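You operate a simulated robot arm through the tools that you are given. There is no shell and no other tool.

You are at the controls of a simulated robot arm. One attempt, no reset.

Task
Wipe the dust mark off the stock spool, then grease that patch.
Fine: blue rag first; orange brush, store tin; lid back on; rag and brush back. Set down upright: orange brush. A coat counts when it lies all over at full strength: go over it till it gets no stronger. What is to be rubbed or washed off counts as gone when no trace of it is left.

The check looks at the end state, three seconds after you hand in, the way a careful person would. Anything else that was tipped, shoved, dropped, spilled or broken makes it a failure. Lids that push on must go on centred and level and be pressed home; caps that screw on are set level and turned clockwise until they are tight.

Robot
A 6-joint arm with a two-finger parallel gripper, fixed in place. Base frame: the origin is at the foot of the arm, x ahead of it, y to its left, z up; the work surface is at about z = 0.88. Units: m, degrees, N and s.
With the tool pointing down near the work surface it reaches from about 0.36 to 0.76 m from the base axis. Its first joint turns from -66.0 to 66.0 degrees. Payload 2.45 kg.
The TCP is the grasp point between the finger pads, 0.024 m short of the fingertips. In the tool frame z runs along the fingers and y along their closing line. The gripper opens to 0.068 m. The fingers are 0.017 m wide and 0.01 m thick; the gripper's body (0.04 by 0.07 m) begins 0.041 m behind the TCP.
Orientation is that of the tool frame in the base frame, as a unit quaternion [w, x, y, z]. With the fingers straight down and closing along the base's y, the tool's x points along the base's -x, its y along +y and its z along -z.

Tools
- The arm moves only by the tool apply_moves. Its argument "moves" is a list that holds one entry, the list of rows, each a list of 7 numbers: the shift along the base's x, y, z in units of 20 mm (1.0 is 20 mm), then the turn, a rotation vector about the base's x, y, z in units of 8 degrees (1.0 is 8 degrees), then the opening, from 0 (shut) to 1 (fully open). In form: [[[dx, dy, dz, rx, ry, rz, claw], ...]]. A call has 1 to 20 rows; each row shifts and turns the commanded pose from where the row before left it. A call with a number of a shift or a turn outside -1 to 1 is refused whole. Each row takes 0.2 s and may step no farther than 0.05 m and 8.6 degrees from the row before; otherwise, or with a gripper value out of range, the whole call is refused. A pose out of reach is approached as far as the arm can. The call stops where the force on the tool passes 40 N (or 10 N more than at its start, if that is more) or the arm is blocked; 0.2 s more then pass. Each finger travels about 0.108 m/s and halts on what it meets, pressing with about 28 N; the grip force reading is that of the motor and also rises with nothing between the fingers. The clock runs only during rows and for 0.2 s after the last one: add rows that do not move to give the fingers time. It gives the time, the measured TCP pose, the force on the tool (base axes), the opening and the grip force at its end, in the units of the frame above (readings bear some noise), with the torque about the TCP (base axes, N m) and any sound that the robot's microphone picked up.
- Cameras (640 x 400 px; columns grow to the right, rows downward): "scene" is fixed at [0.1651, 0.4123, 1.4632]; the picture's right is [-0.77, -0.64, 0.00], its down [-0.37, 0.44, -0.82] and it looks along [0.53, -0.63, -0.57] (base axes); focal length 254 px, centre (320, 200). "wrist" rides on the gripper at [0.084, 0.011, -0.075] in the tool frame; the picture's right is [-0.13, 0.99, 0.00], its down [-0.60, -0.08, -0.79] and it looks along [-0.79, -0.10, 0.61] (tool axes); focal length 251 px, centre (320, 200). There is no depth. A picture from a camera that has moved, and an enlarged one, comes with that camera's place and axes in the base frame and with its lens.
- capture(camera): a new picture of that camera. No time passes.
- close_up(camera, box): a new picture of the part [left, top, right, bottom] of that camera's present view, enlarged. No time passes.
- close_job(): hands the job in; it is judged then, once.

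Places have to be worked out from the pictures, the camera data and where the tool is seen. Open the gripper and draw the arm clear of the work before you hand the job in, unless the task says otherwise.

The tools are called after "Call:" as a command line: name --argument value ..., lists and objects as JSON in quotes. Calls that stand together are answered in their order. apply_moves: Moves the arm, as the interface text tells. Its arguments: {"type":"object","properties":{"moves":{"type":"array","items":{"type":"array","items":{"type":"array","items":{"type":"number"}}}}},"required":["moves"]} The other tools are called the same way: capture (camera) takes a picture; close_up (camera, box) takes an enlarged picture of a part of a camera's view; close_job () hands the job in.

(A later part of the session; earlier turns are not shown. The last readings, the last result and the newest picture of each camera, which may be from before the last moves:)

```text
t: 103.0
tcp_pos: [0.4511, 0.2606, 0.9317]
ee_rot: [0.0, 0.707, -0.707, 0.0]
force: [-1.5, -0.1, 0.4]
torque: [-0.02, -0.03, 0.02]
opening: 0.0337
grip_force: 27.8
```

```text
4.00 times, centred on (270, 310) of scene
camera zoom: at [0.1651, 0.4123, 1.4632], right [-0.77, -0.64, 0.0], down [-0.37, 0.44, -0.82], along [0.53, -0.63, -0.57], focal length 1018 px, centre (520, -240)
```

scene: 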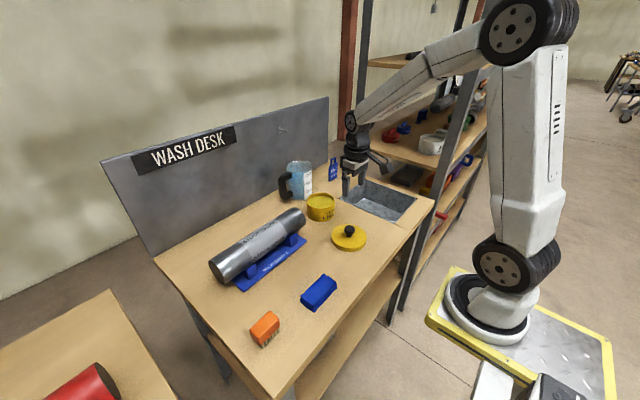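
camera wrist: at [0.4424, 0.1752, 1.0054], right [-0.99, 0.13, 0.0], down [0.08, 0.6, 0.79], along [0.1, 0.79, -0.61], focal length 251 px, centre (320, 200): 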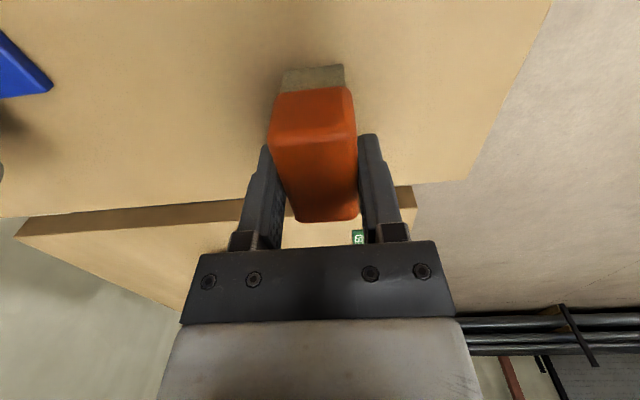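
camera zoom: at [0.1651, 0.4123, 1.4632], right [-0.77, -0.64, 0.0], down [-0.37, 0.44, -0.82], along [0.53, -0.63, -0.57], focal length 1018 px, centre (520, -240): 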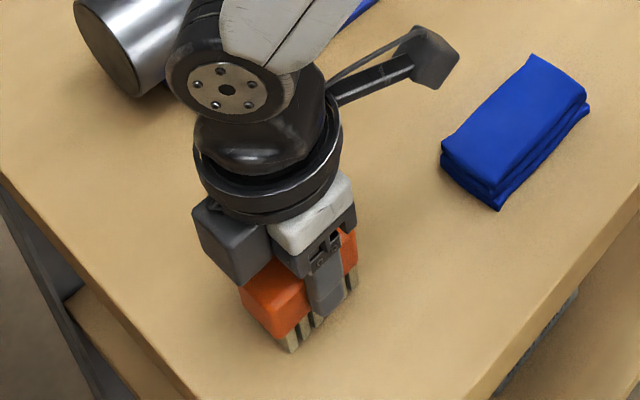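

The brush is held firmly (33.7 mm) at TCP ≈(0.451, 0.2605, 0.932), with the bristle tips 52 mm below the TCP. I lift it well up first.

Call:
apply_moves --moves '[[[0, 0, 0.4, 0, 0, 0, 0], [0, 0, 1, 0, 0, 0, 0], [0, 0, 1, 0, 0, 0, 0], [0, 0, 1, 0, 0, 0, 0], [0, 0, 1, 0, 0, 0, 0], [0, 0, 1, 0, 0, 0, 0], [0, 0, 1, 0, 0, 0, 0], [0, 0, 0, 0, 0, 0, 0]]]'

Call:
capture --camera "wrist"

Call:
close_up --camera "scene" --box '[200, 230, 320, 350]'

```text
t: 104.8
tcp_pos: [0.4516, 0.2591, 1.0598]
ee_rot: [0.0, 0.707, -0.707, 0.0]
force: [-0.2, -0.7, -0.1]
torque: [0.0, 0.0, 0.0]
opening: 0.0336
grip_force: 28.1
```

```text
taken
camera wrist: at [0.4413, 0.1756, 1.1337], right [-0.99, 0.13, 0.0], down [0.08, 0.6, 0.79], along [0.1, 0.79, -0.61], focal length 251 px, centre (320, 200)
```

wrist: 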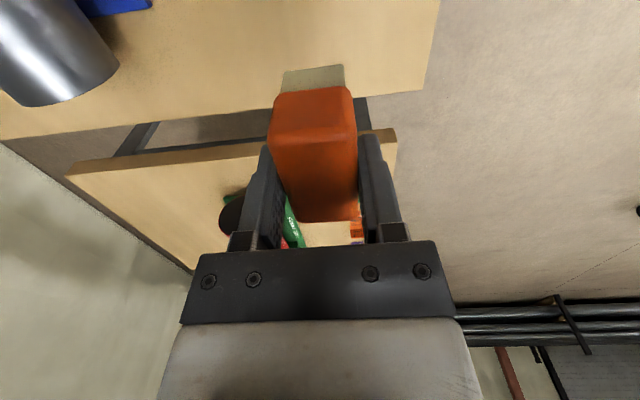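

```text
3.33 times, centred on (260, 290) of scene
camera zoom: at [0.1651, 0.4123, 1.4632], right [-0.77, -0.64, 0.0], down [-0.37, 0.44, -0.82], along [0.53, -0.63, -0.57], focal length 848 px, centre (520, -100)
```

zoom: 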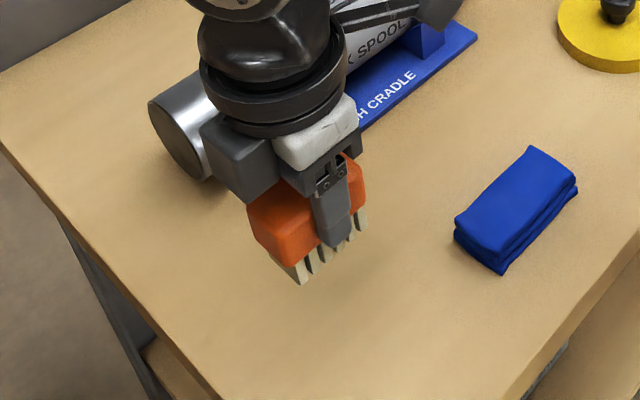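

Now I carry the brush across to above the tin at safe height, in two stages.

Call:
apply_moves --moves '[[[0.4523, -0.9775, 0.1, 0, 0, 0, 0], [0.4523, -0.9775, 0, 0, 0, 0, 0], [0.4523, -0.9775, 0, 0, 0, 0, 0], [0.4523, -0.9775, 0, 0, 0, 0, 0], [0.4523, -0.9775, 0, 0, 0, 0, 0], [0.4523, -0.9775, 0, 0, 0, 0, 0], [0.4523, -0.9775, 0, 0, 0, 0, 0], [0.4523, -0.9775, 0, 0, 0, 0, 0], [0.4523, -0.9775, 0, 0, 0, 0, 0], [0.4523, -0.9775, 0, 0, 0, 0, 0], [0.4523, -0.9775, 0, 0, 0, 0, 0], [0, 0, 0, 0, 0, 0, 0]]]'

Call:
apply_moves --moves '[[[0.4523, -0.9775, 0, 0, 0, 0, 0], [0.4523, -0.9775, 0, 0, 0, 0, 0], [0.4523, -0.9775, 0, 0, 0, 0, 0], [0.4523, -0.9775, 0, 0, 0, 0, 0], [0.4523, -0.9775, 0, 0, 0, 0, 0], [0.4523, -0.9775, 0, 0, 0, 0, 0], [0.4523, -0.9775, 0, 0, 0, 0, 0], [0.4523, -0.9775, 0, 0, 0, 0, 0], [0.4523, -0.9775, 0, 0, 0, 0, 0], [0.4523, -0.9775, 0, 0, 0, 0, 0], [0.4523, -0.9775, 0, 0, 0, 0, 0], [0, 0, 0, 0, 0, 0, 0]]]'

Call:
capture --camera "wrist"

Call:
close_up --camera "scene" --box '[270, 130, 370, 230]'

```text
t: 107.4
tcp_pos: [0.5506, 0.0448, 1.0617]
ee_rot: [0.0, 0.707, -0.707, 0.001]
force: [0.5, 0.1, -0.4]
torque: [-0.01, 0.0, -0.01]
opening: 0.0333
grip_force: 27.7
```

```text
t: 110.0
tcp_pos: [0.6499, -0.1721, 1.0607]
ee_rot: [0.0, 0.707, -0.707, 0.0]
force: [0.1, 0.9, -1.1]
torque: [-0.01, -0.02, 0.06]
opening: 0.0337
grip_force: 27.7
```

```text
taken
camera wrist: at [0.6403, -0.2567, 1.1347], right [-0.99, 0.13, 0.0], down [0.08, 0.6, 0.79], along [0.1, 0.79, -0.61], focal length 251 px, centre (320, 200)
```

wrist: 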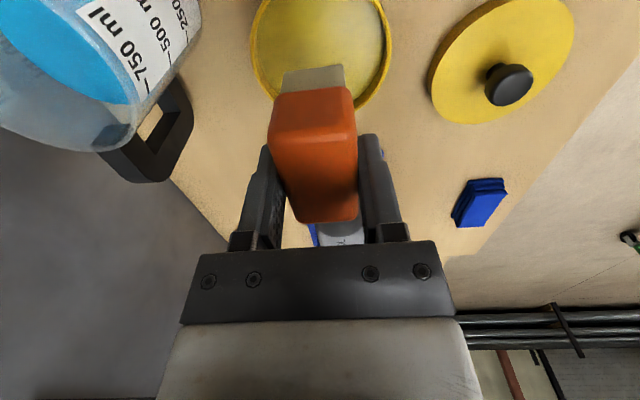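

```text
4.00 times, centred on (320, 180) of scene
camera zoom: at [0.1652, 0.4123, 1.4632], right [-0.77, -0.64, 0.0], down [-0.37, 0.44, -0.82], along [0.53, -0.63, -0.57], focal length 1018 px, centre (320, 280)
```

zoom: 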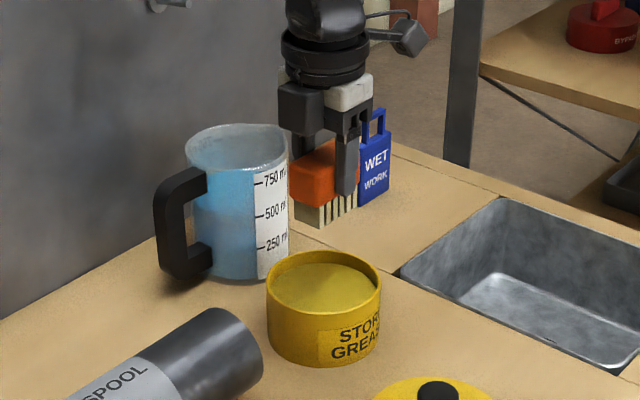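

The brush is centred over the tin (rim centre ≈(0.649, −0.17)). I lower to just above the rim and check clearance.

Call:
apply_moves --moves '[[[0, 0, -1, 0, 0, 0, 0], [0, 0, -1, 0, 0, 0, 0], [0, 0, -1, 0, 0, 0, 0], [0, 0, -0.3, 0, 0, 0, 0], [0, 0, 0, 0, 0, 0, 0]]]'

Call:
capture --camera "wrist"

Call:
close_up --camera "scene" --box '[280, 150, 360, 230]'

```text
t: 111.2
tcp_pos: [0.6504, -0.1711, 0.9947]
ee_rot: [0.0, -0.707, 0.707, 0.0]
force: [-0.1, -0.4, -1.4]
torque: [-0.01, -0.03, 0.0]
opening: 0.0336
grip_force: 27.5
```

```text
taken
camera wrist: at [0.6403, -0.2552, 1.0682], right [-0.99, 0.13, 0.0], down [0.08, 0.6, 0.79], along [0.1, 0.79, -0.61], focal length 251 px, centre (320, 200)
```

wrist: 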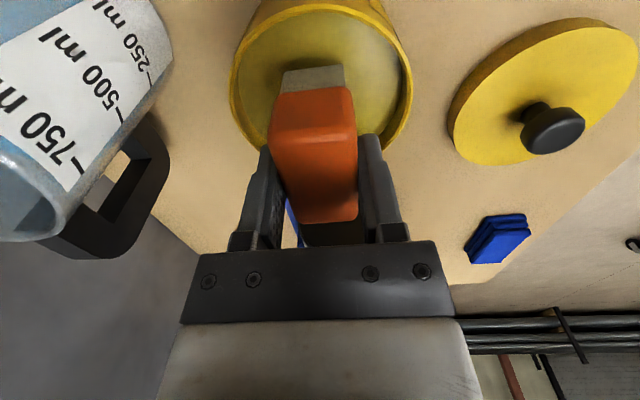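

```text
5.00 times, centred on (320, 190) of scene
camera zoom: at [0.1651, 0.4123, 1.4632], right [-0.77, -0.64, 0.0], down [-0.37, 0.44, -0.82], along [0.53, -0.63, -0.57], focal length 1272 px, centre (320, 250)
```

zoom: 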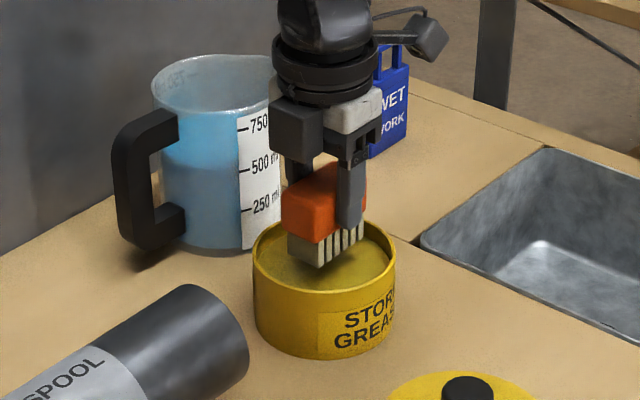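

Centred with the bristles over the grease. I dip slowly, about 22 mm down first, watching the force.

Call:
apply_moves --moves '[[[0, 0, -0.4, 0, 0, 0, 0], [0, 0, -0.4, 0, 0, 0, 0], [0, 0, -0.3, 0, 0, 0, 0], [0, 0, 0, 0, 0, 0, 0]]]'

Call:
close_up --camera "scene" --box '[280, 150, 360, 230]'

```text
t: 112.2
tcp_pos: [0.6497, -0.1702, 0.9749]
ee_rot: [0.001, -0.707, 0.707, -0.002]
force: [-7.8, 0.0, 24.0]
torque: [0.0, 0.33, 0.02]
opening: 0.0339
grip_force: 27.9
```

```text
5.00 times, centred on (320, 190) of scene
camera zoom: at [0.1644, 0.4125, 1.4633], right [-0.77, -0.64, 0.0], down [-0.36, 0.44, -0.82], along [0.53, -0.63, -0.57], focal length 1272 px, centre (320, 250)
```

zoom: 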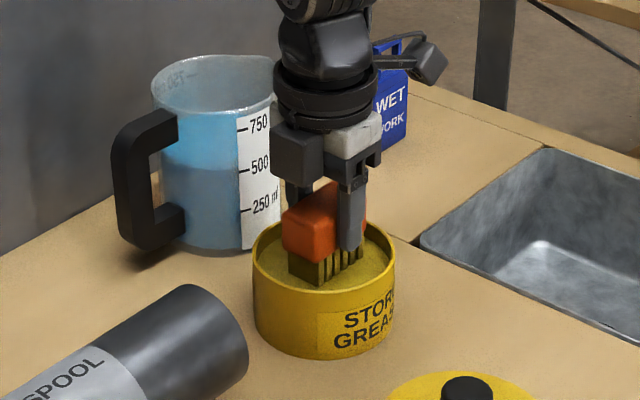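

The grease surface bears the bristles (24 N), and they already look coated. I ease off and lift out to look at the load on the bristles.

Call:
apply_moves --moves '[[[0, 0, 0.1, 0, 0, 0, 0], [0, 0, 0, 0, 0, 0, 0], [0, 0, 0.4, 0, 0, 0, 0], [0, 0, 0.6, 0, 0, 0, 0], [0, 0, 1, 0, 0, 0, 0], [0, 0, 1, 0, 0, 0, 0], [0, 0, 1, 0, 0, 0, 0], [0, 0, 0, 0, 0, 0, 0]]]'

Call:
close_up --camera "scene" --box '[290, 140, 360, 220]'

Call:
capture --camera "wrist"

```text
t: 114.0
tcp_pos: [0.6511, -0.17, 1.0544]
ee_rot: [0.0, -0.707, 0.707, 0.0]
force: [0.1, 0.2, -0.3]
torque: [-0.02, -0.02, 0.01]
opening: 0.0335
grip_force: 28.0
```

```text
5.00 times, centred on (325, 180) of scene
camera zoom: at [0.1651, 0.4123, 1.4632], right [-0.77, -0.64, 0.0], down [-0.37, 0.44, -0.82], along [0.53, -0.63, -0.57], focal length 1272 px, centre (295, 300)
```

zoom: 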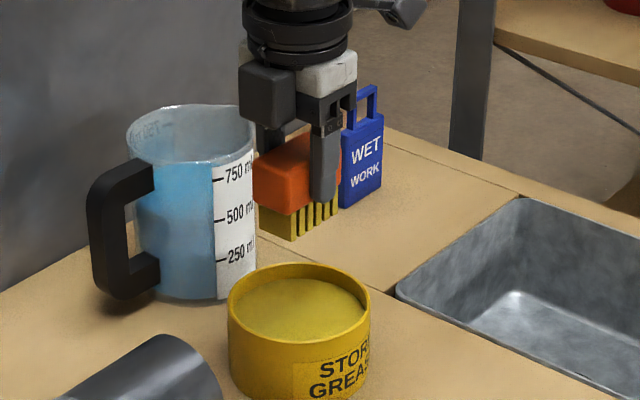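

```text
taken
camera wrist: at [0.6415, -0.2542, 1.1297], right [-0.99, 0.13, 0.0], down [0.08, 0.6, 0.79], along [0.1, 0.79, -0.61], focal length 251 px, centre (320, 200)
```

wrist: 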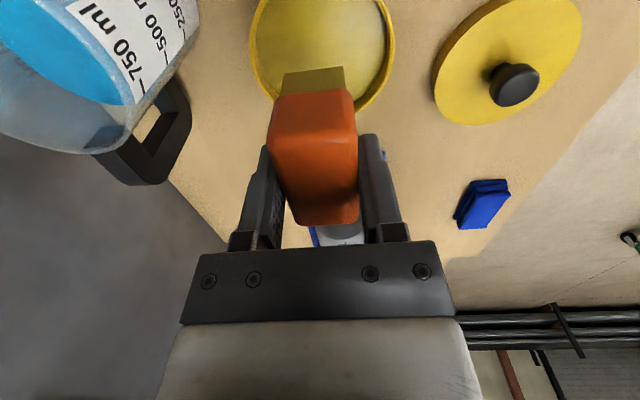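

The bristles are loaded with yellow grease. I carry the brush along over the spool (bristles ~30 mm clear) to above the patch.

Call:
apply_moves --moves '[[[0.03, 0.9975, 0.1, 0, 0, 0, 0], [0.03, 0.9975, 0, 0, 0, 0, 0], [0.03, 0.9975, 0, 0, 0, 0, 0], [0.03, 0.9975, 0, 0, 0, 0, 0], [0.03, 0.9975, 0, 0, 0, 0, 0], [0.03, 0.9975, 0, 0, 0, 0, 0], [0.03, 0.9975, 0, 0, 0, 0, 0], [0.03, 0.9975, 0, 0, 0, 0, 0], [0.03, 0.9975, 0, 0, 0, 0, 0], [0.03, 0.9975, 0, 0, 0, 0, 0], [0.03, 0.9975, 0, 0, 0, 0, 0], [0.03, 0.9975, 0, 0, 0, 0, 0], [0.03, 0.9975, 0, 0, 0, 0, 0], [0.03, 0.9975, 0, 0, 0, 0, 0], [0.03, 0.9975, 0, 0, 0, 0, 0], [0.03, 0.9975, 0, 0, 0, 0, 0], [0.03, 0.9975, 0, 0, 0, 0, 0], [0.03, 0.9975, 0, 0, 0, 0, 0], [0.03, 0.9975, 0, 0, 0, 0, 0], [0, 0, 0, 0, 0, 0, 0]]]'

Call:
close_up --camera "scene" --box '[180, 190, 300, 290]'

Call:
capture --camera "wrist"

```text
t: 118.2
tcp_pos: [0.6603, 0.2086, 1.0574]
ee_rot: [-0.001, -0.706, 0.708, 0.0]
force: [0.3, 0.6, -1.6]
torque: [-0.01, -0.03, 0.03]
opening: 0.0335
grip_force: 27.8
```

```text
4.00 times, centred on (240, 240) of scene
camera zoom: at [0.1651, 0.4123, 1.4632], right [-0.77, -0.64, 0.0], down [-0.37, 0.44, -0.82], along [0.53, -0.63, -0.57], focal length 1018 px, centre (640, 40)
```

zoom: 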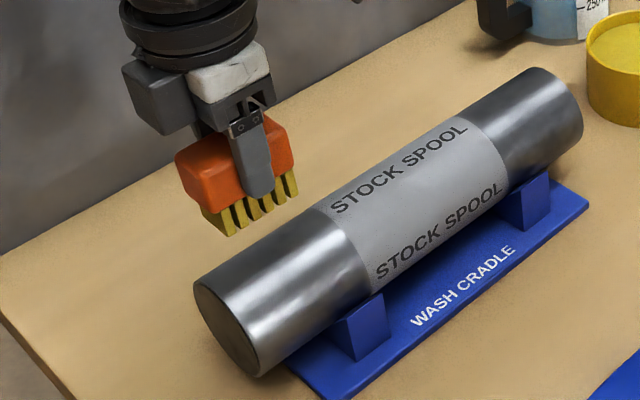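

```text
taken
camera wrist: at [0.6509, 0.1246, 1.1315], right [-0.99, 0.13, 0.0], down [0.08, 0.6, 0.79], along [0.1, 0.79, -0.61], focal length 251 px, centre (320, 200)
```

wrist: 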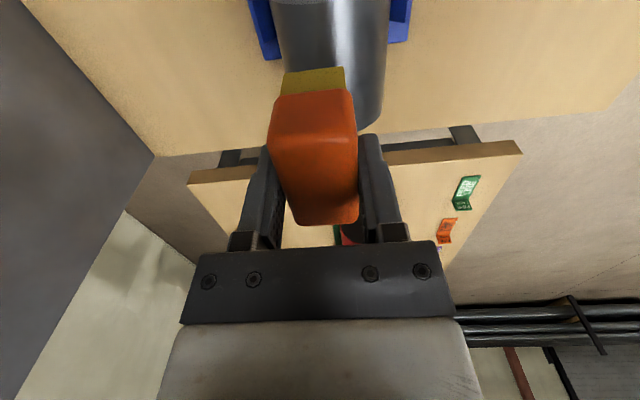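

Tilt 8° and come down to just a few mm above contact.

Call:
apply_moves --moves '[[[0, 0, -0.7, 0, 0.5, 0, 0], [0, 0, -0.65, 0, 0.5, 0, 0], [0, 0, 0, 0, 0, 0, 0], [-0.02, 0, -0.15, 0, 0, 0, 0], [0, 0, 0, 0, 0, 0, 0]]]'

Call:
apply_moves --moves '[[[-0.015, 0, -0.1, 0, 0, 0, 0], [0, 0, 0, 0, 0, 0, 0]]]'

```text
t: 119.4
tcp_pos: [0.6598, 0.2101, 1.0279]
ee_rot: [-0.049, -0.705, 0.706, 0.049]
force: [-0.4, -0.1, -0.4]
torque: [-0.04, -0.02, 0.0]
opening: 0.0333
grip_force: 28.5
```

```text
t: 120.0
tcp_pos: [0.661, 0.2098, 1.0254]
ee_rot: [0.049, 0.705, -0.705, -0.05]
force: [0.6, 0.3, -1.1]
torque: [0.03, 0.0, 0.01]
opening: 0.0337
grip_force: 27.7
```

Call:
apply_moves --moves '[[[-0.01, 0, -0.07, 0, 0, 0, 0], [0, 0, 0, 0, 0, 0, 0]]]'

Call:
apply_moves --moves '[[[-0.01, 0, -0.07, 0, 0, 0, 0], [0, 0, 0, 0, 0, 0, 0]]]'

```text
t: 120.6
tcp_pos: [0.6602, 0.2084, 1.0239]
ee_rot: [-0.05, -0.705, 0.705, 0.049]
force: [1.0, 0.3, -0.6]
torque: [0.01, -0.03, 0.04]
opening: 0.0334
grip_force: 27.9
```

```text
t: 121.2
tcp_pos: [0.6595, 0.2104, 1.024]
ee_rot: [0.048, 0.706, -0.705, -0.048]
force: [-1.3, 0.4, 5.0]
torque: [-0.18, 0.06, -0.07]
opening: 0.0335
grip_force: 27.4
```

Contact at ~5 N. I brush along y with ±10 mm strokes, staying off the label and the spool's end.

Call:
apply_moves --moves '[[[0, 0.5, -0.02, 0, 0, 0, 0], [0, -0.5, 0, 0, 0, 0, 0], [0, -0.5, 0, 0, 0, 0, 0], [0, 0.5, 0, 0, 0, 0, 0], [0, 0.5, 0, 0, 0, 0, 0], [0, -0.5, 0, 0, 0, 0, 0], [0, -0.5, 0, 0, 0, 0, 0], [0, 0.5, 0, 0, 0, 0, 0], [0, 0, 0, 0, 0, 0, 0]]]'

Call:
close_up --camera "scene" --box '[190, 210, 290, 290]'

```text
t: 123.2
tcp_pos: [0.6611, 0.2082, 1.0223]
ee_rot: [0.048, 0.706, -0.705, -0.047]
force: [4.1, -7.5, 16.2]
torque: [-0.44, -0.13, 0.04]
opening: 0.0337
grip_force: 27.9
```

```text
5.00 times, centred on (240, 250) of scene
camera zoom: at [0.1649, 0.412, 1.4634], right [-0.77, -0.64, 0.0], down [-0.36, 0.44, -0.82], along [0.53, -0.63, -0.57], focal length 1272 px, centre (720, -50)
```

zoom: 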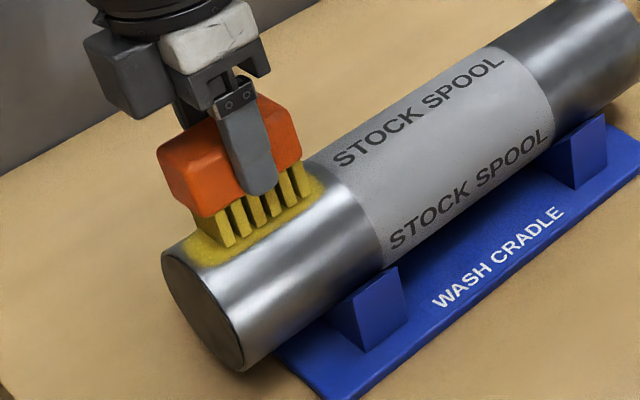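

A yellow film is appearing in the patch's shape. I go on to 16° tilt for the far side: lift a little, roll over, and come back to contact.

Call:
apply_moves --moves '[[[0.03, 0, 0.2, 0, 0, 0, 0], [0.3, 0, -0.06, 0, 0.5, 0, 0], [0.3, 0, -0.06, 0, 0.5, 0, 0], [-0.05, 0, -0.15, 0, 0, 0, 0], [0, 0, 0, 0, 0, 0, 0]]]'

```text
t: 124.4
tcp_pos: [0.6727, 0.21, 1.0203]
ee_rot: [0.099, 0.701, -0.7, -0.099]
force: [0.1, -0.6, 0.8]
torque: [-0.06, 0.03, -0.01]
opening: 0.0335
grip_force: 28.2
```

Call:
apply_moves --moves '[[[-0.02, 0, -0.06, 0, 0, 0, 0], [0, 0, 0, 0, 0, 0, 0]]]'

```text
t: 125.0
tcp_pos: [0.6719, 0.2092, 1.0194]
ee_rot: [-0.098, -0.7, 0.701, 0.097]
force: [3.7, -0.3, 6.8]
torque: [-0.05, -0.08, 0.01]
opening: 0.0333
grip_force: 28.4
```

Contact ≈7 N at 16°. Brushing along y here, a few passes.

Call:
apply_moves --moves '[[[0, 0.5, -0.01, 0, 0, 0, 0], [0, -0.5, 0, 0, 0, 0, 0], [0, -0.5, 0, 0, 0, 0, 0], [0, 0.5, 0, 0, 0, 0, 0], [0, 0.5, 0, 0, 0, 0, 0], [0, -0.5, 0, 0, 0, 0, 0], [0, -0.5, 0, 0, 0, 0, 0], [0, 0.5, 0, 0, 0, 0, 0], [0, 0.5, 0, 0, 0, 0, 0], [0, -0.5, 0, 0, 0, 0, 0], [0, -0.5, 0, 0, 0, 0, 0], [0, 0.5, 0, 0, 0, 0, 0], [0, 0, 0, 0, 0, 0, 0]]]'

Call:
close_up --camera "scene" --box '[190, 210, 290, 290]'

```text
t: 127.8
tcp_pos: [0.6706, 0.2082, 1.0197]
ee_rot: [-0.098, -0.699, 0.701, 0.097]
force: [7.0, -8.1, 17.7]
torque: [-0.39, -0.09, 0.13]
opening: 0.0333
grip_force: 28.1
```

```text
5.00 times, centred on (240, 250) of scene
camera zoom: at [0.1649, 0.4119, 1.4634], right [-0.77, -0.64, 0.0], down [-0.36, 0.44, -0.82], along [0.53, -0.63, -0.57], focal length 1272 px, centre (720, -50)
```

zoom: 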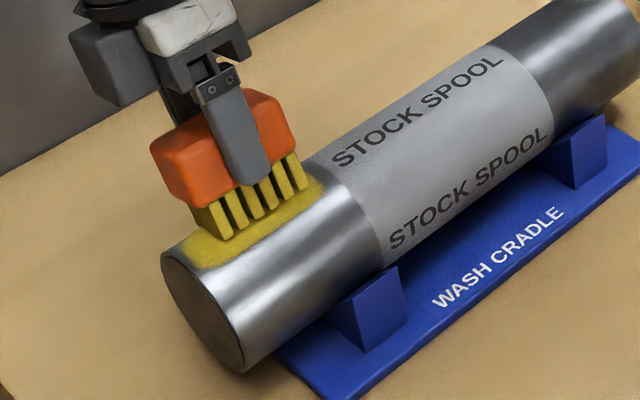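

The coat is building up. I lift off and untilt to look at the whole patch.

Call:
apply_moves --moves '[[[0.05, 0, 0.4, 0, 0, 0, 0], [-0.2, 0, 0.8, 0, -1, 0, 0], [-0.2, 0, 0.8, 0, -1, 0, 0], [0, 0, 0.8, 0, 0, 0, 0], [0, 0, 0, 0, 0, 0, 0]]]'

Call:
close_up --camera "scene" --box '[205, 225, 275, 280]'

Call:
close_up --camera "scene" --box '[212, 235, 252, 265]'

```text
t: 129.0
tcp_pos: [0.664, 0.2099, 1.0771]
ee_rot: [0.0, -0.707, 0.707, -0.001]
force: [-0.6, 0.8, -2.0]
torque: [0.0, 0.02, 0.02]
opening: 0.0335
grip_force: 28.1
```

```text
7.27 times, centred on (240, 252) of scene
camera zoom: at [0.1651, 0.4123, 1.4632], right [-0.77, -0.64, 0.0], down [-0.37, 0.44, -0.82], along [0.53, -0.63, -0.57], focal length 1850 px, centre (902, -182)
```

zoom: 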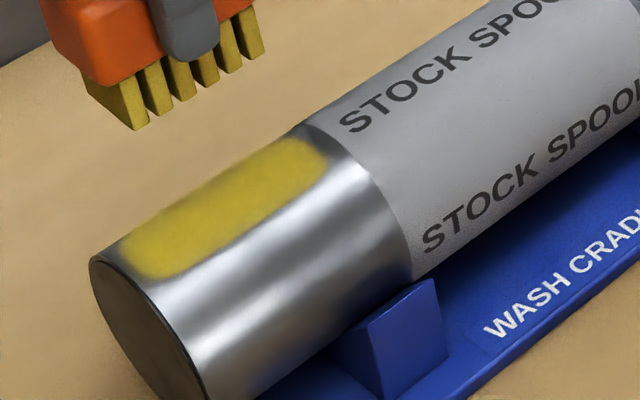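

```text
13.33 times, centred on (232, 250) of scene
camera zoom: at [0.1651, 0.4123, 1.4632], right [-0.77, -0.64, 0.0], down [-0.37, 0.44, -0.82], along [0.53, -0.63, -0.57], focal length 3392 px, centre (1493, -467)
```

zoom: 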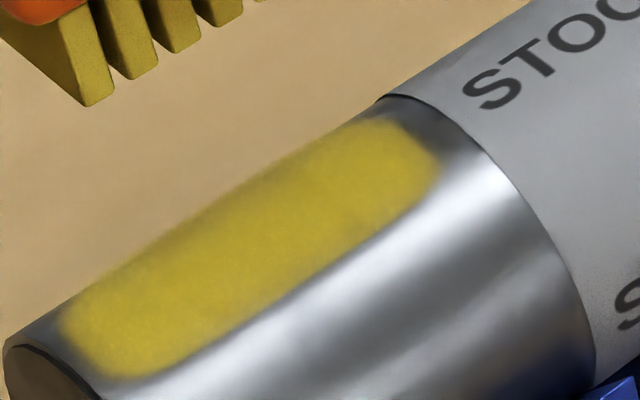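

The coat covers the patch but looks feathered at the near edge. I'll do another pass at about −6° for the near side.

Call:
apply_moves --moves '[[[-0.427, 0, -0.81, 0, -0.25, 0, 0], [-0.427, 0, -0.81, 0, -0.25, 0, 0], [-0.427, 0, -0.8, 0, -0.25, 0, 0], [0.015, 0, -0.15, 0, 0, 0, 0], [0, 0, 0, 0, 0, 0, 0]]]'

```text
t: 130.2
tcp_pos: [0.6397, 0.2091, 1.0251]
ee_rot: [0.037, -0.706, 0.706, -0.037]
force: [0.7, 0.3, -0.6]
torque: [0.04, 0.01, 0.01]
opening: 0.0334
grip_force: 28.1
```

Call:
apply_moves --moves '[[[0.01, 0, -0.08, 0, 0, 0, 0], [0, 0, 0, 0, 0, 0, 0]]]'

```text
t: 130.8
tcp_pos: [0.6385, 0.2091, 1.0225]
ee_rot: [0.037, -0.706, 0.706, -0.037]
force: [0.0, -0.5, -0.5]
torque: [-0.01, 0.0, -0.01]
opening: 0.0336
grip_force: 27.8
```

Call:
apply_moves --moves '[[[0.005, 0, -0.06, 0, 0, 0, 0], [0, 0, 0, 0, 0, 0, 0]]]'

```text
t: 131.4
tcp_pos: [0.6407, 0.21, 1.0233]
ee_rot: [0.037, -0.706, 0.706, -0.038]
force: [-2.1, -2.0, 8.2]
torque: [0.17, 0.12, 0.04]
opening: 0.0336
grip_force: 28.2
```

Contact at 8 N. I brush along y here, ±10 mm.

Call:
apply_moves --moves '[[[0, 0.5, -0.01, 0, 0, 0, 0], [0, -0.5, 0, 0, 0, 0, 0], [0, -0.5, 0, 0, 0, 0, 0], [0, 0.5, 0, 0, 0, 0, 0], [0, 0.5, 0, 0, 0, 0, 0], [0, -0.5, 0, 0, 0, 0, 0], [0, -0.5, 0, 0, 0, 0, 0], [0, 0.5, 0, 0, 0, 0, 0], [0, 0.5, 0, 0, 0, 0, 0], [0, -0.5, 0, 0, 0, 0, 0], [0, -0.5, 0, 0, 0, 0, 0], [0, 0.5, 0, 0, 0, 0, 0], [0, 0, 0, 0, 0, 0, 0]]]'

Call:
close_up --camera "scene" --box '[190, 210, 290, 290]'

```text
t: 134.2
tcp_pos: [0.639, 0.2084, 1.0218]
ee_rot: [0.037, -0.706, 0.706, -0.037]
force: [-0.5, -7.7, 16.3]
torque: [-0.23, -0.02, -0.03]
opening: 0.0336
grip_force: 27.4
```

```text
5.00 times, centred on (240, 250) of scene
camera zoom: at [0.1647, 0.412, 1.4634], right [-0.77, -0.64, 0.0], down [-0.36, 0.44, -0.82], along [0.53, -0.63, -0.57], focal length 1272 px, centre (720, -50)
```

zoom: 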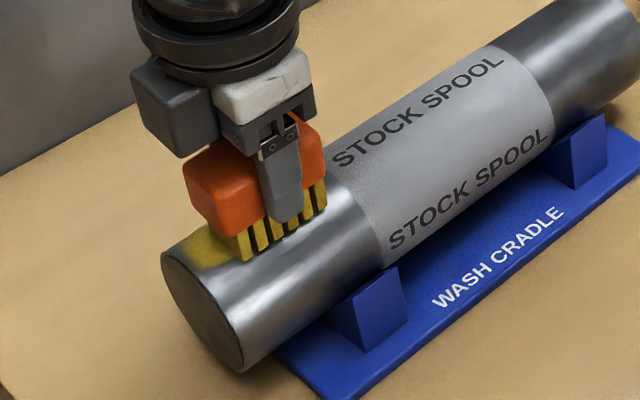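

I lift off and inspect.

Call:
apply_moves --moves '[[[-0.02, 0, 0.4, 0, 0, 0, 0], [0.1, 0, 0.8, 0, 0.75, 0, 0], [0.1, 0, 0.8, 0, 0, 0, 0], [0, 0, 0.8, 0, 0, 0, 0], [0, 0, 0, 0, 0, 0, 0]]]'

Call:
close_up --camera "scene" --box '[205, 225, 275, 280]'

Call:
close_up --camera "scene" --box '[212, 235, 252, 265]'

```text
t: 135.4
tcp_pos: [0.6431, 0.2094, 1.0765]
ee_rot: [0.0, 0.708, -0.707, -0.001]
force: [-0.5, 0.3, -0.2]
torque: [0.0, 0.05, -0.02]
opening: 0.0336
grip_force: 27.5
```

```text
7.27 times, centred on (240, 252) of scene
camera zoom: at [0.1651, 0.4123, 1.4632], right [-0.77, -0.64, 0.0], down [-0.37, 0.44, -0.82], along [0.53, -0.63, -0.57], focal length 1850 px, centre (902, -182)
```

zoom: 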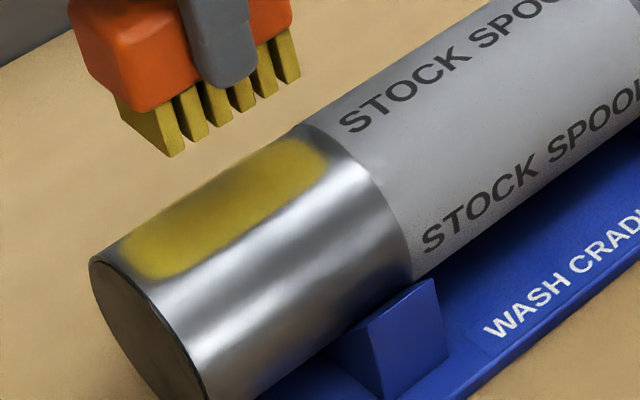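

```text
13.33 times, centred on (232, 250) of scene
camera zoom: at [0.1651, 0.4123, 1.4632], right [-0.77, -0.64, 0.0], down [-0.37, 0.44, -0.82], along [0.53, -0.63, -0.57], focal length 3392 px, centre (1493, -467)
```

zoom: 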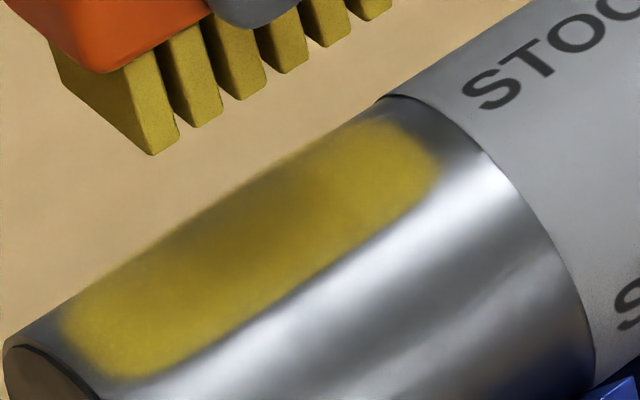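

The coat keeps the same outline, so it seems confined to the patch, and only its strength changes. I'll go back to the tin to re-load the brush, which also frees the view of the patch.

Call:
apply_moves --moves '[[[0.018, -0.9976, 0, 0, 0, 0, 0], [0.018, -0.9976, 0, 0, 0, 0, 0], [0.018, -0.9976, 0, 0, 0, 0, 0], [0.018, -0.9976, 0, 0, 0, 0, 0], [0.018, -0.9976, 0, 0, 0, 0, 0], [0.018, -0.9976, 0, 0, 0, 0, 0], [0.018, -0.9976, 0, 0, 0, 0, 0], [0.018, -0.9976, 0, 0, 0, 0, 0], [0.018, -0.9976, 0, 0, 0, 0, 0], [0.018, -0.9976, 0, 0, 0, 0, 0], [0.018, -0.9976, 0, 0, 0, 0, 0], [0.018, -0.9976, 0, 0, 0, 0, 0], [0.018, -0.9976, 0, 0, 0, 0, 0], [0.018, -0.9976, 0, 0, 0, 0, 0], [0.018, -0.9976, 0, 0, 0, 0, 0], [0.018, -0.9976, 0, 0, 0, 0, 0], [0.018, -0.9976, 0, 0, 0, 0, 0], [0.018, -0.9976, 0, 0, 0, 0, 0], [0.018, -0.9976, 0, 0, 0, 0, 0], [0, 0, 0, 0, 0, 0, 0]]]'

Call:
close_up --camera "scene" --box '[205, 225, 275, 280]'

Call:
close_up --camera "scene" --box '[280, 150, 360, 230]'

Call:
capture --camera "wrist"

```text
t: 139.6
tcp_pos: [0.6508, -0.1716, 1.0775]
ee_rot: [0.0, 0.707, -0.707, -0.001]
force: [0.0, -0.9, -0.2]
torque: [0.0, 0.01, -0.04]
opening: 0.0335
grip_force: 28.0
```

```text
7.27 times, centred on (240, 252) of scene
camera zoom: at [0.1651, 0.4123, 1.4632], right [-0.77, -0.64, 0.0], down [-0.37, 0.44, -0.82], along [0.53, -0.63, -0.57], focal length 1850 px, centre (902, -182)
```

zoom: 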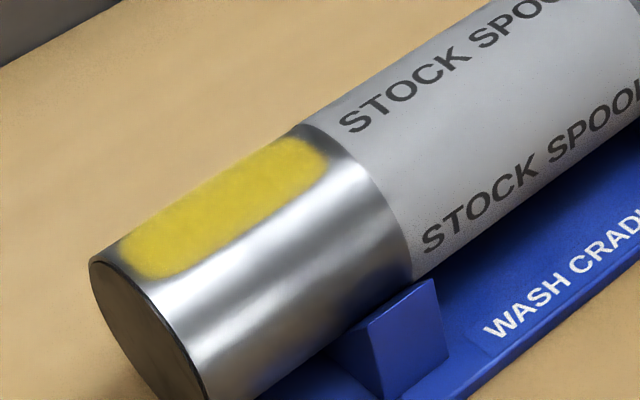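

```text
5.00 times, centred on (320, 190) of scene
camera zoom: at [0.1651, 0.4123, 1.4632], right [-0.77, -0.64, 0.0], down [-0.37, 0.44, -0.82], along [0.53, -0.63, -0.57], focal length 1272 px, centre (320, 250)
```

zoom: 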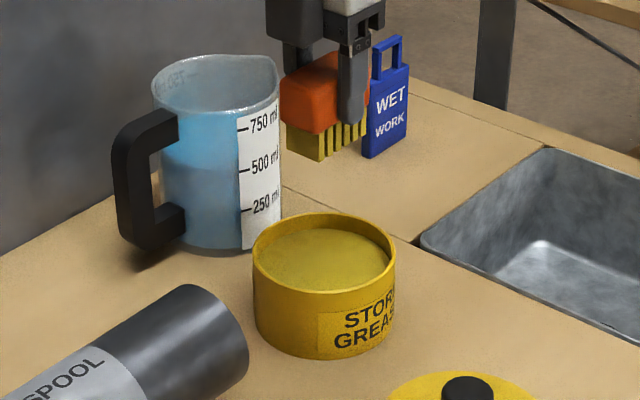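

```text
taken
camera wrist: at [0.6408, -0.256, 1.1507], right [-0.99, 0.13, 0.0], down [0.08, 0.6, 0.79], along [0.1, 0.79, -0.61], focal length 251 px, centre (320, 200)
```

wrist: 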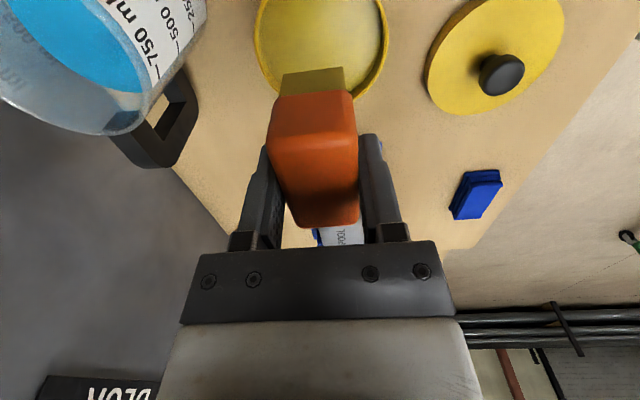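

The coat is bright yellow. I dip again, gently this time, stopping near the grease surface (TCP ≈0.976).

Call:
apply_moves --moves '[[[0, 0, -1, 0, 0, 0, 0], [0, 0, -1, 0, 0, 0, 0], [0, 0, -1, 0, 0, 0, 0], [0, 0, -1, 0, 0, 0, 0], [0, 0, -0.6, 0, 0, 0, 0], [0, 0, -0.3, 0, 0, 0, 0], [0, 0, -0.1, 0, 0, 0, 0], [0, 0, 0, 0, 0, 0, 0]]]'

Call:
close_up --camera "scene" --box '[212, 235, 252, 265]'

```text
t: 141.4
tcp_pos: [0.6511, -0.173, 0.9764]
ee_rot: [0.0, 0.707, -0.707, 0.0]
force: [0.9, 0.2, -0.4]
torque: [-0.02, 0.01, -0.01]
opening: 0.0333
grip_force: 28.2
```

```text
13.33 times, centred on (232, 250) of scene
camera zoom: at [0.1651, 0.4123, 1.4632], right [-0.77, -0.64, 0.0], down [-0.37, 0.44, -0.82], along [0.53, -0.63, -0.57], focal length 3392 px, centre (1493, -467)
```

zoom: 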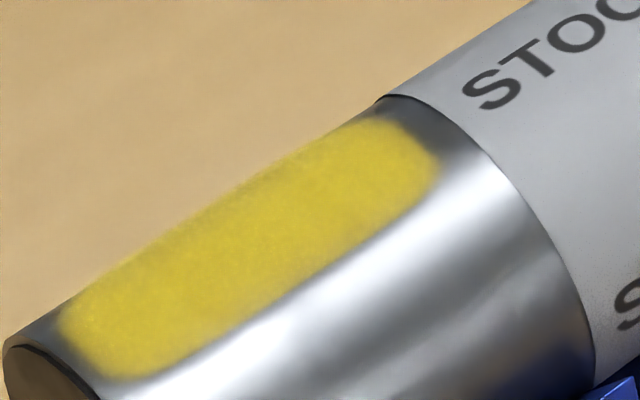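

Call:
apply_moves --moves '[[[0, 0, -0.08, 0, 0, 0, 0], [0, 0, 0, 0, 0, 0, 0]]]'

Call:
apply_moves --moves '[[[0, 0, -0.06, 0, 0, 0, 0], [0, 0, 0, 0, 0, 0, 0]]]'

```text
t: 142.0
tcp_pos: [0.6502, -0.1712, 0.9749]
ee_rot: [0.0, 0.707, -0.707, 0.0]
force: [-0.3, -0.3, -1.5]
torque: [0.01, 0.0, 0.02]
opening: 0.0335
grip_force: 28.0
```

```text
t: 142.6
tcp_pos: [0.6509, -0.1721, 0.9743]
ee_rot: [0.0, -0.707, 0.707, 0.0]
force: [0.2, 0.3, -1.3]
torque: [-0.02, -0.02, 0.0]
opening: 0.0337
grip_force: 28.3
```

Call:
apply_moves --moves '[[[0, 0, -0.08, 0, 0, 0, 0], [0, 0, 0, 0, 0, 0, 0]]]'

Call:
apply_moves --moves '[[[0, 0, -0.05, 0, 0, 0, 0], [0, 0, 0, 0, 0, 0, 0]]]'

```text
t: 143.2
tcp_pos: [0.6513, -0.1711, 0.9738]
ee_rot: [0.0, -0.707, 0.708, -0.002]
force: [-2.5, -2.2, 12.8]
torque: [0.21, 0.2, 0.12]
opening: 0.0336
grip_force: 28.3
```

```text
t: 143.8
tcp_pos: [0.6519, -0.1715, 0.9733]
ee_rot: [-0.001, 0.708, -0.706, 0.002]
force: [-2.5, -5.0, 21.8]
torque: [-0.03, 0.17, 0.05]
opening: 0.0337
grip_force: 27.8
```

Dipped with about 20 N contact. I lift out, then return over the spool to the patch.

Call:
apply_moves --moves '[[[0, 0, 0.2, 0, 0, 0, 0], [0, 0, 1, 0, 0, 0, 0], [0, 0, 1, 0, 0, 0, 0], [0, 0, 1, 0, 0, 0, 0], [0, 0, 1, 0, 0, 0, 0], [0, 0, 0.1, 0, 0, 0, 0], [0, 0, 0, 0, 0, 0, 0]]]'

Call:
apply_moves --moves '[[[0.03, 0.9975, 0, 0, 0, 0, 0], [0.03, 0.9975, 0, 0, 0, 0, 0], [0.03, 0.9975, 0, 0, 0, 0, 0], [0.03, 0.9975, 0, 0, 0, 0, 0], [0.03, 0.9975, 0, 0, 0, 0, 0], [0.03, 0.9975, 0, 0, 0, 0, 0], [0.03, 0.9975, 0, 0, 0, 0, 0], [0.03, 0.9975, 0, 0, 0, 0, 0], [0.03, 0.9975, 0, 0, 0, 0, 0], [0.03, 0.9975, 0, 0, 0, 0, 0], [0.03, 0.9975, 0, 0, 0, 0, 0], [0.03, 0.9975, 0, 0, 0, 0, 0], [0.03, 0.9975, 0, 0, 0, 0, 0], [0.03, 0.9975, 0, 0, 0, 0, 0], [0.03, 0.9975, 0, 0, 0, 0, 0], [0.03, 0.9975, 0, 0, 0, 0, 0], [0.03, 0.9975, 0, 0, 0, 0, 0], [0.03, 0.9975, 0, 0, 0, 0, 0], [0.03, 0.9975, 0, 0, 0, 0, 0], [0, 0, 0, 0, 0, 0, 0]]]'

Call:
close_up --camera "scene" --box '[180, 190, 300, 290]'

```text
t: 145.4
tcp_pos: [0.6521, -0.1705, 1.0565]
ee_rot: [0.0, 0.708, -0.706, 0.0]
force: [0.0, 0.5, -0.6]
torque: [0.01, 0.02, 0.01]
opening: 0.0337
grip_force: 28.7
```

```text
t: 149.6
tcp_pos: [0.6626, 0.2096, 1.0555]
ee_rot: [0.0, 0.707, -0.707, 0.0]
force: [0.0, 1.3, -0.6]
torque: [0.01, 0.05, 0.0]
opening: 0.0334
grip_force: 28.1
```

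```text
4.00 times, centred on (240, 240) of scene
camera zoom: at [0.1651, 0.4123, 1.4632], right [-0.77, -0.64, 0.0], down [-0.37, 0.44, -0.82], along [0.53, -0.63, -0.57], focal length 1018 px, centre (640, 40)
```

zoom: 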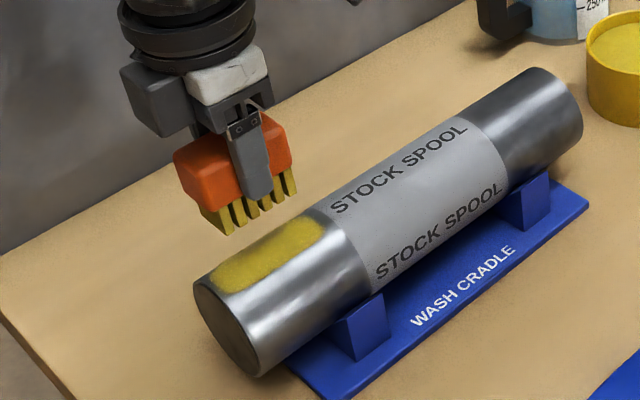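

Now I tilt to 20° for the far side of the patch, with the brush shifted slightly inward to stay within reach.

Call:
apply_moves --moves '[[[0.17, 0, -0.565, 0, 0.8333, 0, 0], [0.17, 0, -0.565, 0, 0.8333, 0, 0], [0.17, 0, -0.565, 0, 0.8333, 0, 0], [0, 0, 0, 0, 0, 0, 0], [-0.05, 0, -0.14, 0, 0, 0, 0], [0, 0, 0, 0, 0, 0, 0]]]'

```text
t: 151.0
tcp_pos: [0.6711, 0.2111, 1.0212]
ee_rot: [-0.123, -0.696, 0.696, 0.124]
force: [0.0, 0.2, -0.8]
torque: [0.02, -0.04, 0.0]
opening: 0.0336
grip_force: 27.5
```

Call:
apply_moves --moves '[[[-0.025, 0, -0.07, 0, 0, 0, 0], [0, 0, 0, 0, 0, 0, 0]]]'

Call:
apply_moves --moves '[[[-0.02, 0, -0.05, 0, 0, 0, 0], [0, 0, 0, 0, 0, 0, 0]]]'

```text
t: 151.6
tcp_pos: [0.6708, 0.2092, 1.0191]
ee_rot: [0.123, 0.696, -0.696, -0.124]
force: [-0.7, 0.5, -0.6]
torque: [-0.02, -0.02, -0.03]
opening: 0.0333
grip_force: 27.7
```

```text
t: 152.2
tcp_pos: [0.6693, 0.2092, 1.0193]
ee_rot: [0.121, 0.697, -0.697, -0.122]
force: [2.8, 0.4, 2.3]
torque: [-0.09, -0.06, 0.08]
opening: 0.0336
grip_force: 27.9
```

Light contact at 20°. I brush along y with several strokes.

Call:
apply_moves --moves '[[[-0.01, 0.5, -0.04, 0, 0, 0, 0], [0, -0.5, 0, 0, 0, 0, 0], [0, -0.5, 0, 0, 0, 0, 0], [0, 0.5, 0, 0, 0, 0, 0], [0, 0.5, 0, 0, 0, 0, 0], [0, -0.5, 0, 0, 0, 0, 0], [0, -0.5, 0, 0, 0, 0, 0], [0, 0.5, 0, 0, 0, 0, 0], [0, 0.5, 0, 0, 0, 0, 0], [0, -0.5, 0, 0, 0, 0, 0], [0, -0.5, 0, 0, 0, 0, 0], [0, 0.5, 0, 0, 0, 0, 0], [0, 0.5, 0, 0, 0, 0, 0], [0, -0.5, 0, 0, 0, 0, 0], [0, -0.5, 0, 0, 0, 0, 0], [0, 0.5, 0, 0, 0, 0, 0], [0, 0, 0, 0, 0, 0, 0]]]'

Call:
close_up --camera "scene" --box '[190, 210, 290, 290]'

```text
t: 155.8
tcp_pos: [0.6713, 0.2082, 1.0182]
ee_rot: [0.123, 0.696, -0.696, -0.123]
force: [6.1, -5.1, 11.2]
torque: [-0.2, -0.12, 0.05]
opening: 0.0334
grip_force: 27.7
```

```text
5.00 times, centred on (240, 250) of scene
camera zoom: at [0.1651, 0.4121, 1.4633], right [-0.77, -0.64, 0.0], down [-0.37, 0.44, -0.82], along [0.53, -0.63, -0.57], focal length 1272 px, centre (720, -50)
```

zoom: 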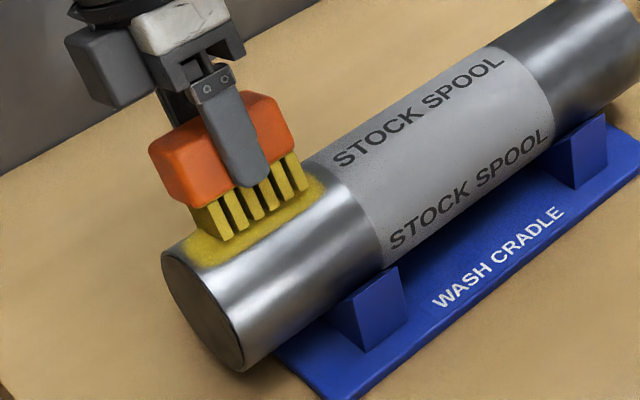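

Next, 12° tilt: lift slightly, roll back 8°, return to contact and brush.

Call:
apply_moves --moves '[[[0.07, 0, 0.19, 0, 0, 0, 0], [-0.1, 0, 0.08, 0, -0.5, 0, 0], [-0.09, 0, 0.06, 0, -0.5, 0, 0], [-0.04, 0, -0.19, 0, 0, 0, 0], [0, 0, 0, 0, 0, 0, 0]]]'

```text
t: 157.0
tcp_pos: [0.6687, 0.2096, 1.0207]
ee_rot: [-0.074, -0.703, 0.703, 0.074]
force: [0.4, -0.1, -1.1]
torque: [-0.03, 0.01, -0.01]
opening: 0.0337
grip_force: 28.0
```

Call:
apply_moves --moves '[[[-0.015, 0, -0.07, 0, 0, 0, 0], [0, 0, 0, 0, 0, 0, 0]]]'

```text
t: 157.6
tcp_pos: [0.6677, 0.2102, 1.0189]
ee_rot: [0.074, 0.703, -0.703, -0.076]
force: [0.0, -0.6, 1.5]
torque: [0.01, 0.01, 0.0]
opening: 0.0334
grip_force: 27.9
```

Call:
apply_moves --moves '[[[-0.01, 0.5, -0.06, 0, 0, 0, 0], [0, -0.5, 0, 0, 0, 0, 0], [0, -0.5, 0, 0, 0, 0, 0], [0, 0.5, 0, 0, 0, 0, 0], [0, 0.5, 0, 0, 0, 0, 0], [0, -0.5, 0, 0, 0, 0, 0], [0, -0.5, 0, 0, 0, 0, 0], [0, 0.5, 0, 0, 0, 0, 0], [0, 0.5, 0, 0, 0, 0, 0], [0, -0.5, 0, 0, 0, 0, 0], [0, -0.5, 0, 0, 0, 0, 0], [0, 0.5, 0, 0, 0, 0, 0], [0, 0, 0, 0, 0, 0, 0]]]'

```text
t: 160.4
tcp_pos: [0.6672, 0.208, 1.0194]
ee_rot: [-0.074, -0.702, 0.704, 0.073]
force: [4.0, -5.1, 11.2]
torque: [-0.19, -0.07, 0.01]
opening: 0.0333
grip_force: 28.1
```

Now 4° tilt, the same way.

Call:
apply_moves --moves '[[[0.03, 0, 0.2, 0, 0, 0, 0], [-0.3, 0, 0.06, 0, -0.5, 0, 0], [-0.3, 0, 0.02, 0, -0.5, 0, 0], [0, 0, -0.14, 0, 0, 0, 0], [0, 0, 0, 0, 0, 0, 0]]]'

```text
t: 161.6
tcp_pos: [0.6568, 0.2088, 1.0202]
ee_rot: [-0.025, -0.706, 0.707, 0.024]
force: [-0.2, 1.2, -0.4]
torque: [0.01, -0.01, 0.02]
opening: 0.0334
grip_force: 27.9
```

Call:
apply_moves --moves '[[[0, 0, -0.06, 0, 0, 0, 0], [0, 0, 0, 0, 0, 0, 0]]]'

```text
t: 162.2
tcp_pos: [0.6566, 0.2084, 1.0199]
ee_rot: [0.023, 0.707, -0.706, -0.024]
force: [-0.8, 0.6, 4.4]
torque: [-0.06, 0.03, -0.05]
opening: 0.0333
grip_force: 27.7
```

Call:
apply_moves --moves '[[[0, 0.5, -0.03, 0, 0, 0, 0], [0, -0.5, 0, 0, 0, 0, 0], [0, -0.5, 0, 0, 0, 0, 0], [0, 0.5, 0, 0, 0, 0, 0], [0, 0.5, 0, 0, 0, 0, 0], [0, -0.5, 0, 0, 0, 0, 0], [0, -0.5, 0, 0, 0, 0, 0], [0, 0.5, 0, 0, 0, 0, 0], [0, 0.5, 0, 0, 0, 0, 0], [0, -0.5, 0, 0, 0, 0, 0], [0, -0.5, 0, 0, 0, 0, 0], [0, 0.5, 0, 0, 0, 0, 0], [0, 0, 0, 0, 0, 0, 0]]]'

```text
t: 165.0
tcp_pos: [0.6571, 0.2082, 1.0188]
ee_rot: [-0.024, -0.707, 0.707, 0.024]
force: [2.2, -9.0, 18.8]
torque: [-0.37, -0.16, -0.05]
opening: 0.0335
grip_force: 28.3
```

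Finally −6° for the near side.

Call:
apply_moves --moves '[[[0, 0, 0.2, 0, 0, 0, 0], [-0.37, 0, 0.03, 0, -0.625, 0, 0], [-0.37, 0, 0, 0, -0.625, 0, 0], [0, 0, -0.12, 0, 0, 0, 0], [0, 0, 0, 0, 0, 0, 0]]]'

```text
t: 166.2
tcp_pos: [0.641, 0.2106, 1.0206]
ee_rot: [-0.037, 0.707, -0.706, 0.037]
force: [0.5, 0.3, -0.8]
torque: [0.01, -0.01, 0.04]
opening: 0.0338
grip_force: 28.2
```

Call:
apply_moves --moves '[[[0, 0, -0.07, 0, 0, 0, 0], [0, 0, 0, 0, 0, 0, 0]]]'

```text
t: 166.8
tcp_pos: [0.6409, 0.2093, 1.0193]
ee_rot: [-0.036, 0.706, -0.706, 0.037]
force: [-0.5, -0.2, 0.5]
torque: [0.04, 0.05, 0.01]
opening: 0.0335
grip_force: 28.4
```

Call:
apply_moves --moves '[[[0, 0.5, -0.08, 0, 0, 0, 0], [0, -0.5, 0, 0, 0, 0, 0], [0, -0.5, 0, 0, 0, 0, 0], [0, 0.5, 0, 0, 0, 0, 0], [0, 0.5, 0, 0, 0, 0, 0], [0, -0.5, 0, 0, 0, 0, 0], [0, -0.5, 0, 0, 0, 0, 0], [0, 0.5, 0, 0, 0, 0, 0], [0, 0.5, 0, 0, 0, 0, 0], [0, -0.5, 0, 0, 0, 0, 0], [0, -0.5, 0, 0, 0, 0, 0], [0, 0.5, 0, 0, 0, 0, 0], [0, 0, 0, 0, 0, 0, 0]]]'

```text
t: 169.6
tcp_pos: [0.641, 0.208, 1.0195]
ee_rot: [-0.038, 0.706, -0.706, 0.037]
force: [-1.4, -6.0, 15.8]
torque: [-0.28, -0.03, 0.03]
opening: 0.0336
grip_force: 28.3
```

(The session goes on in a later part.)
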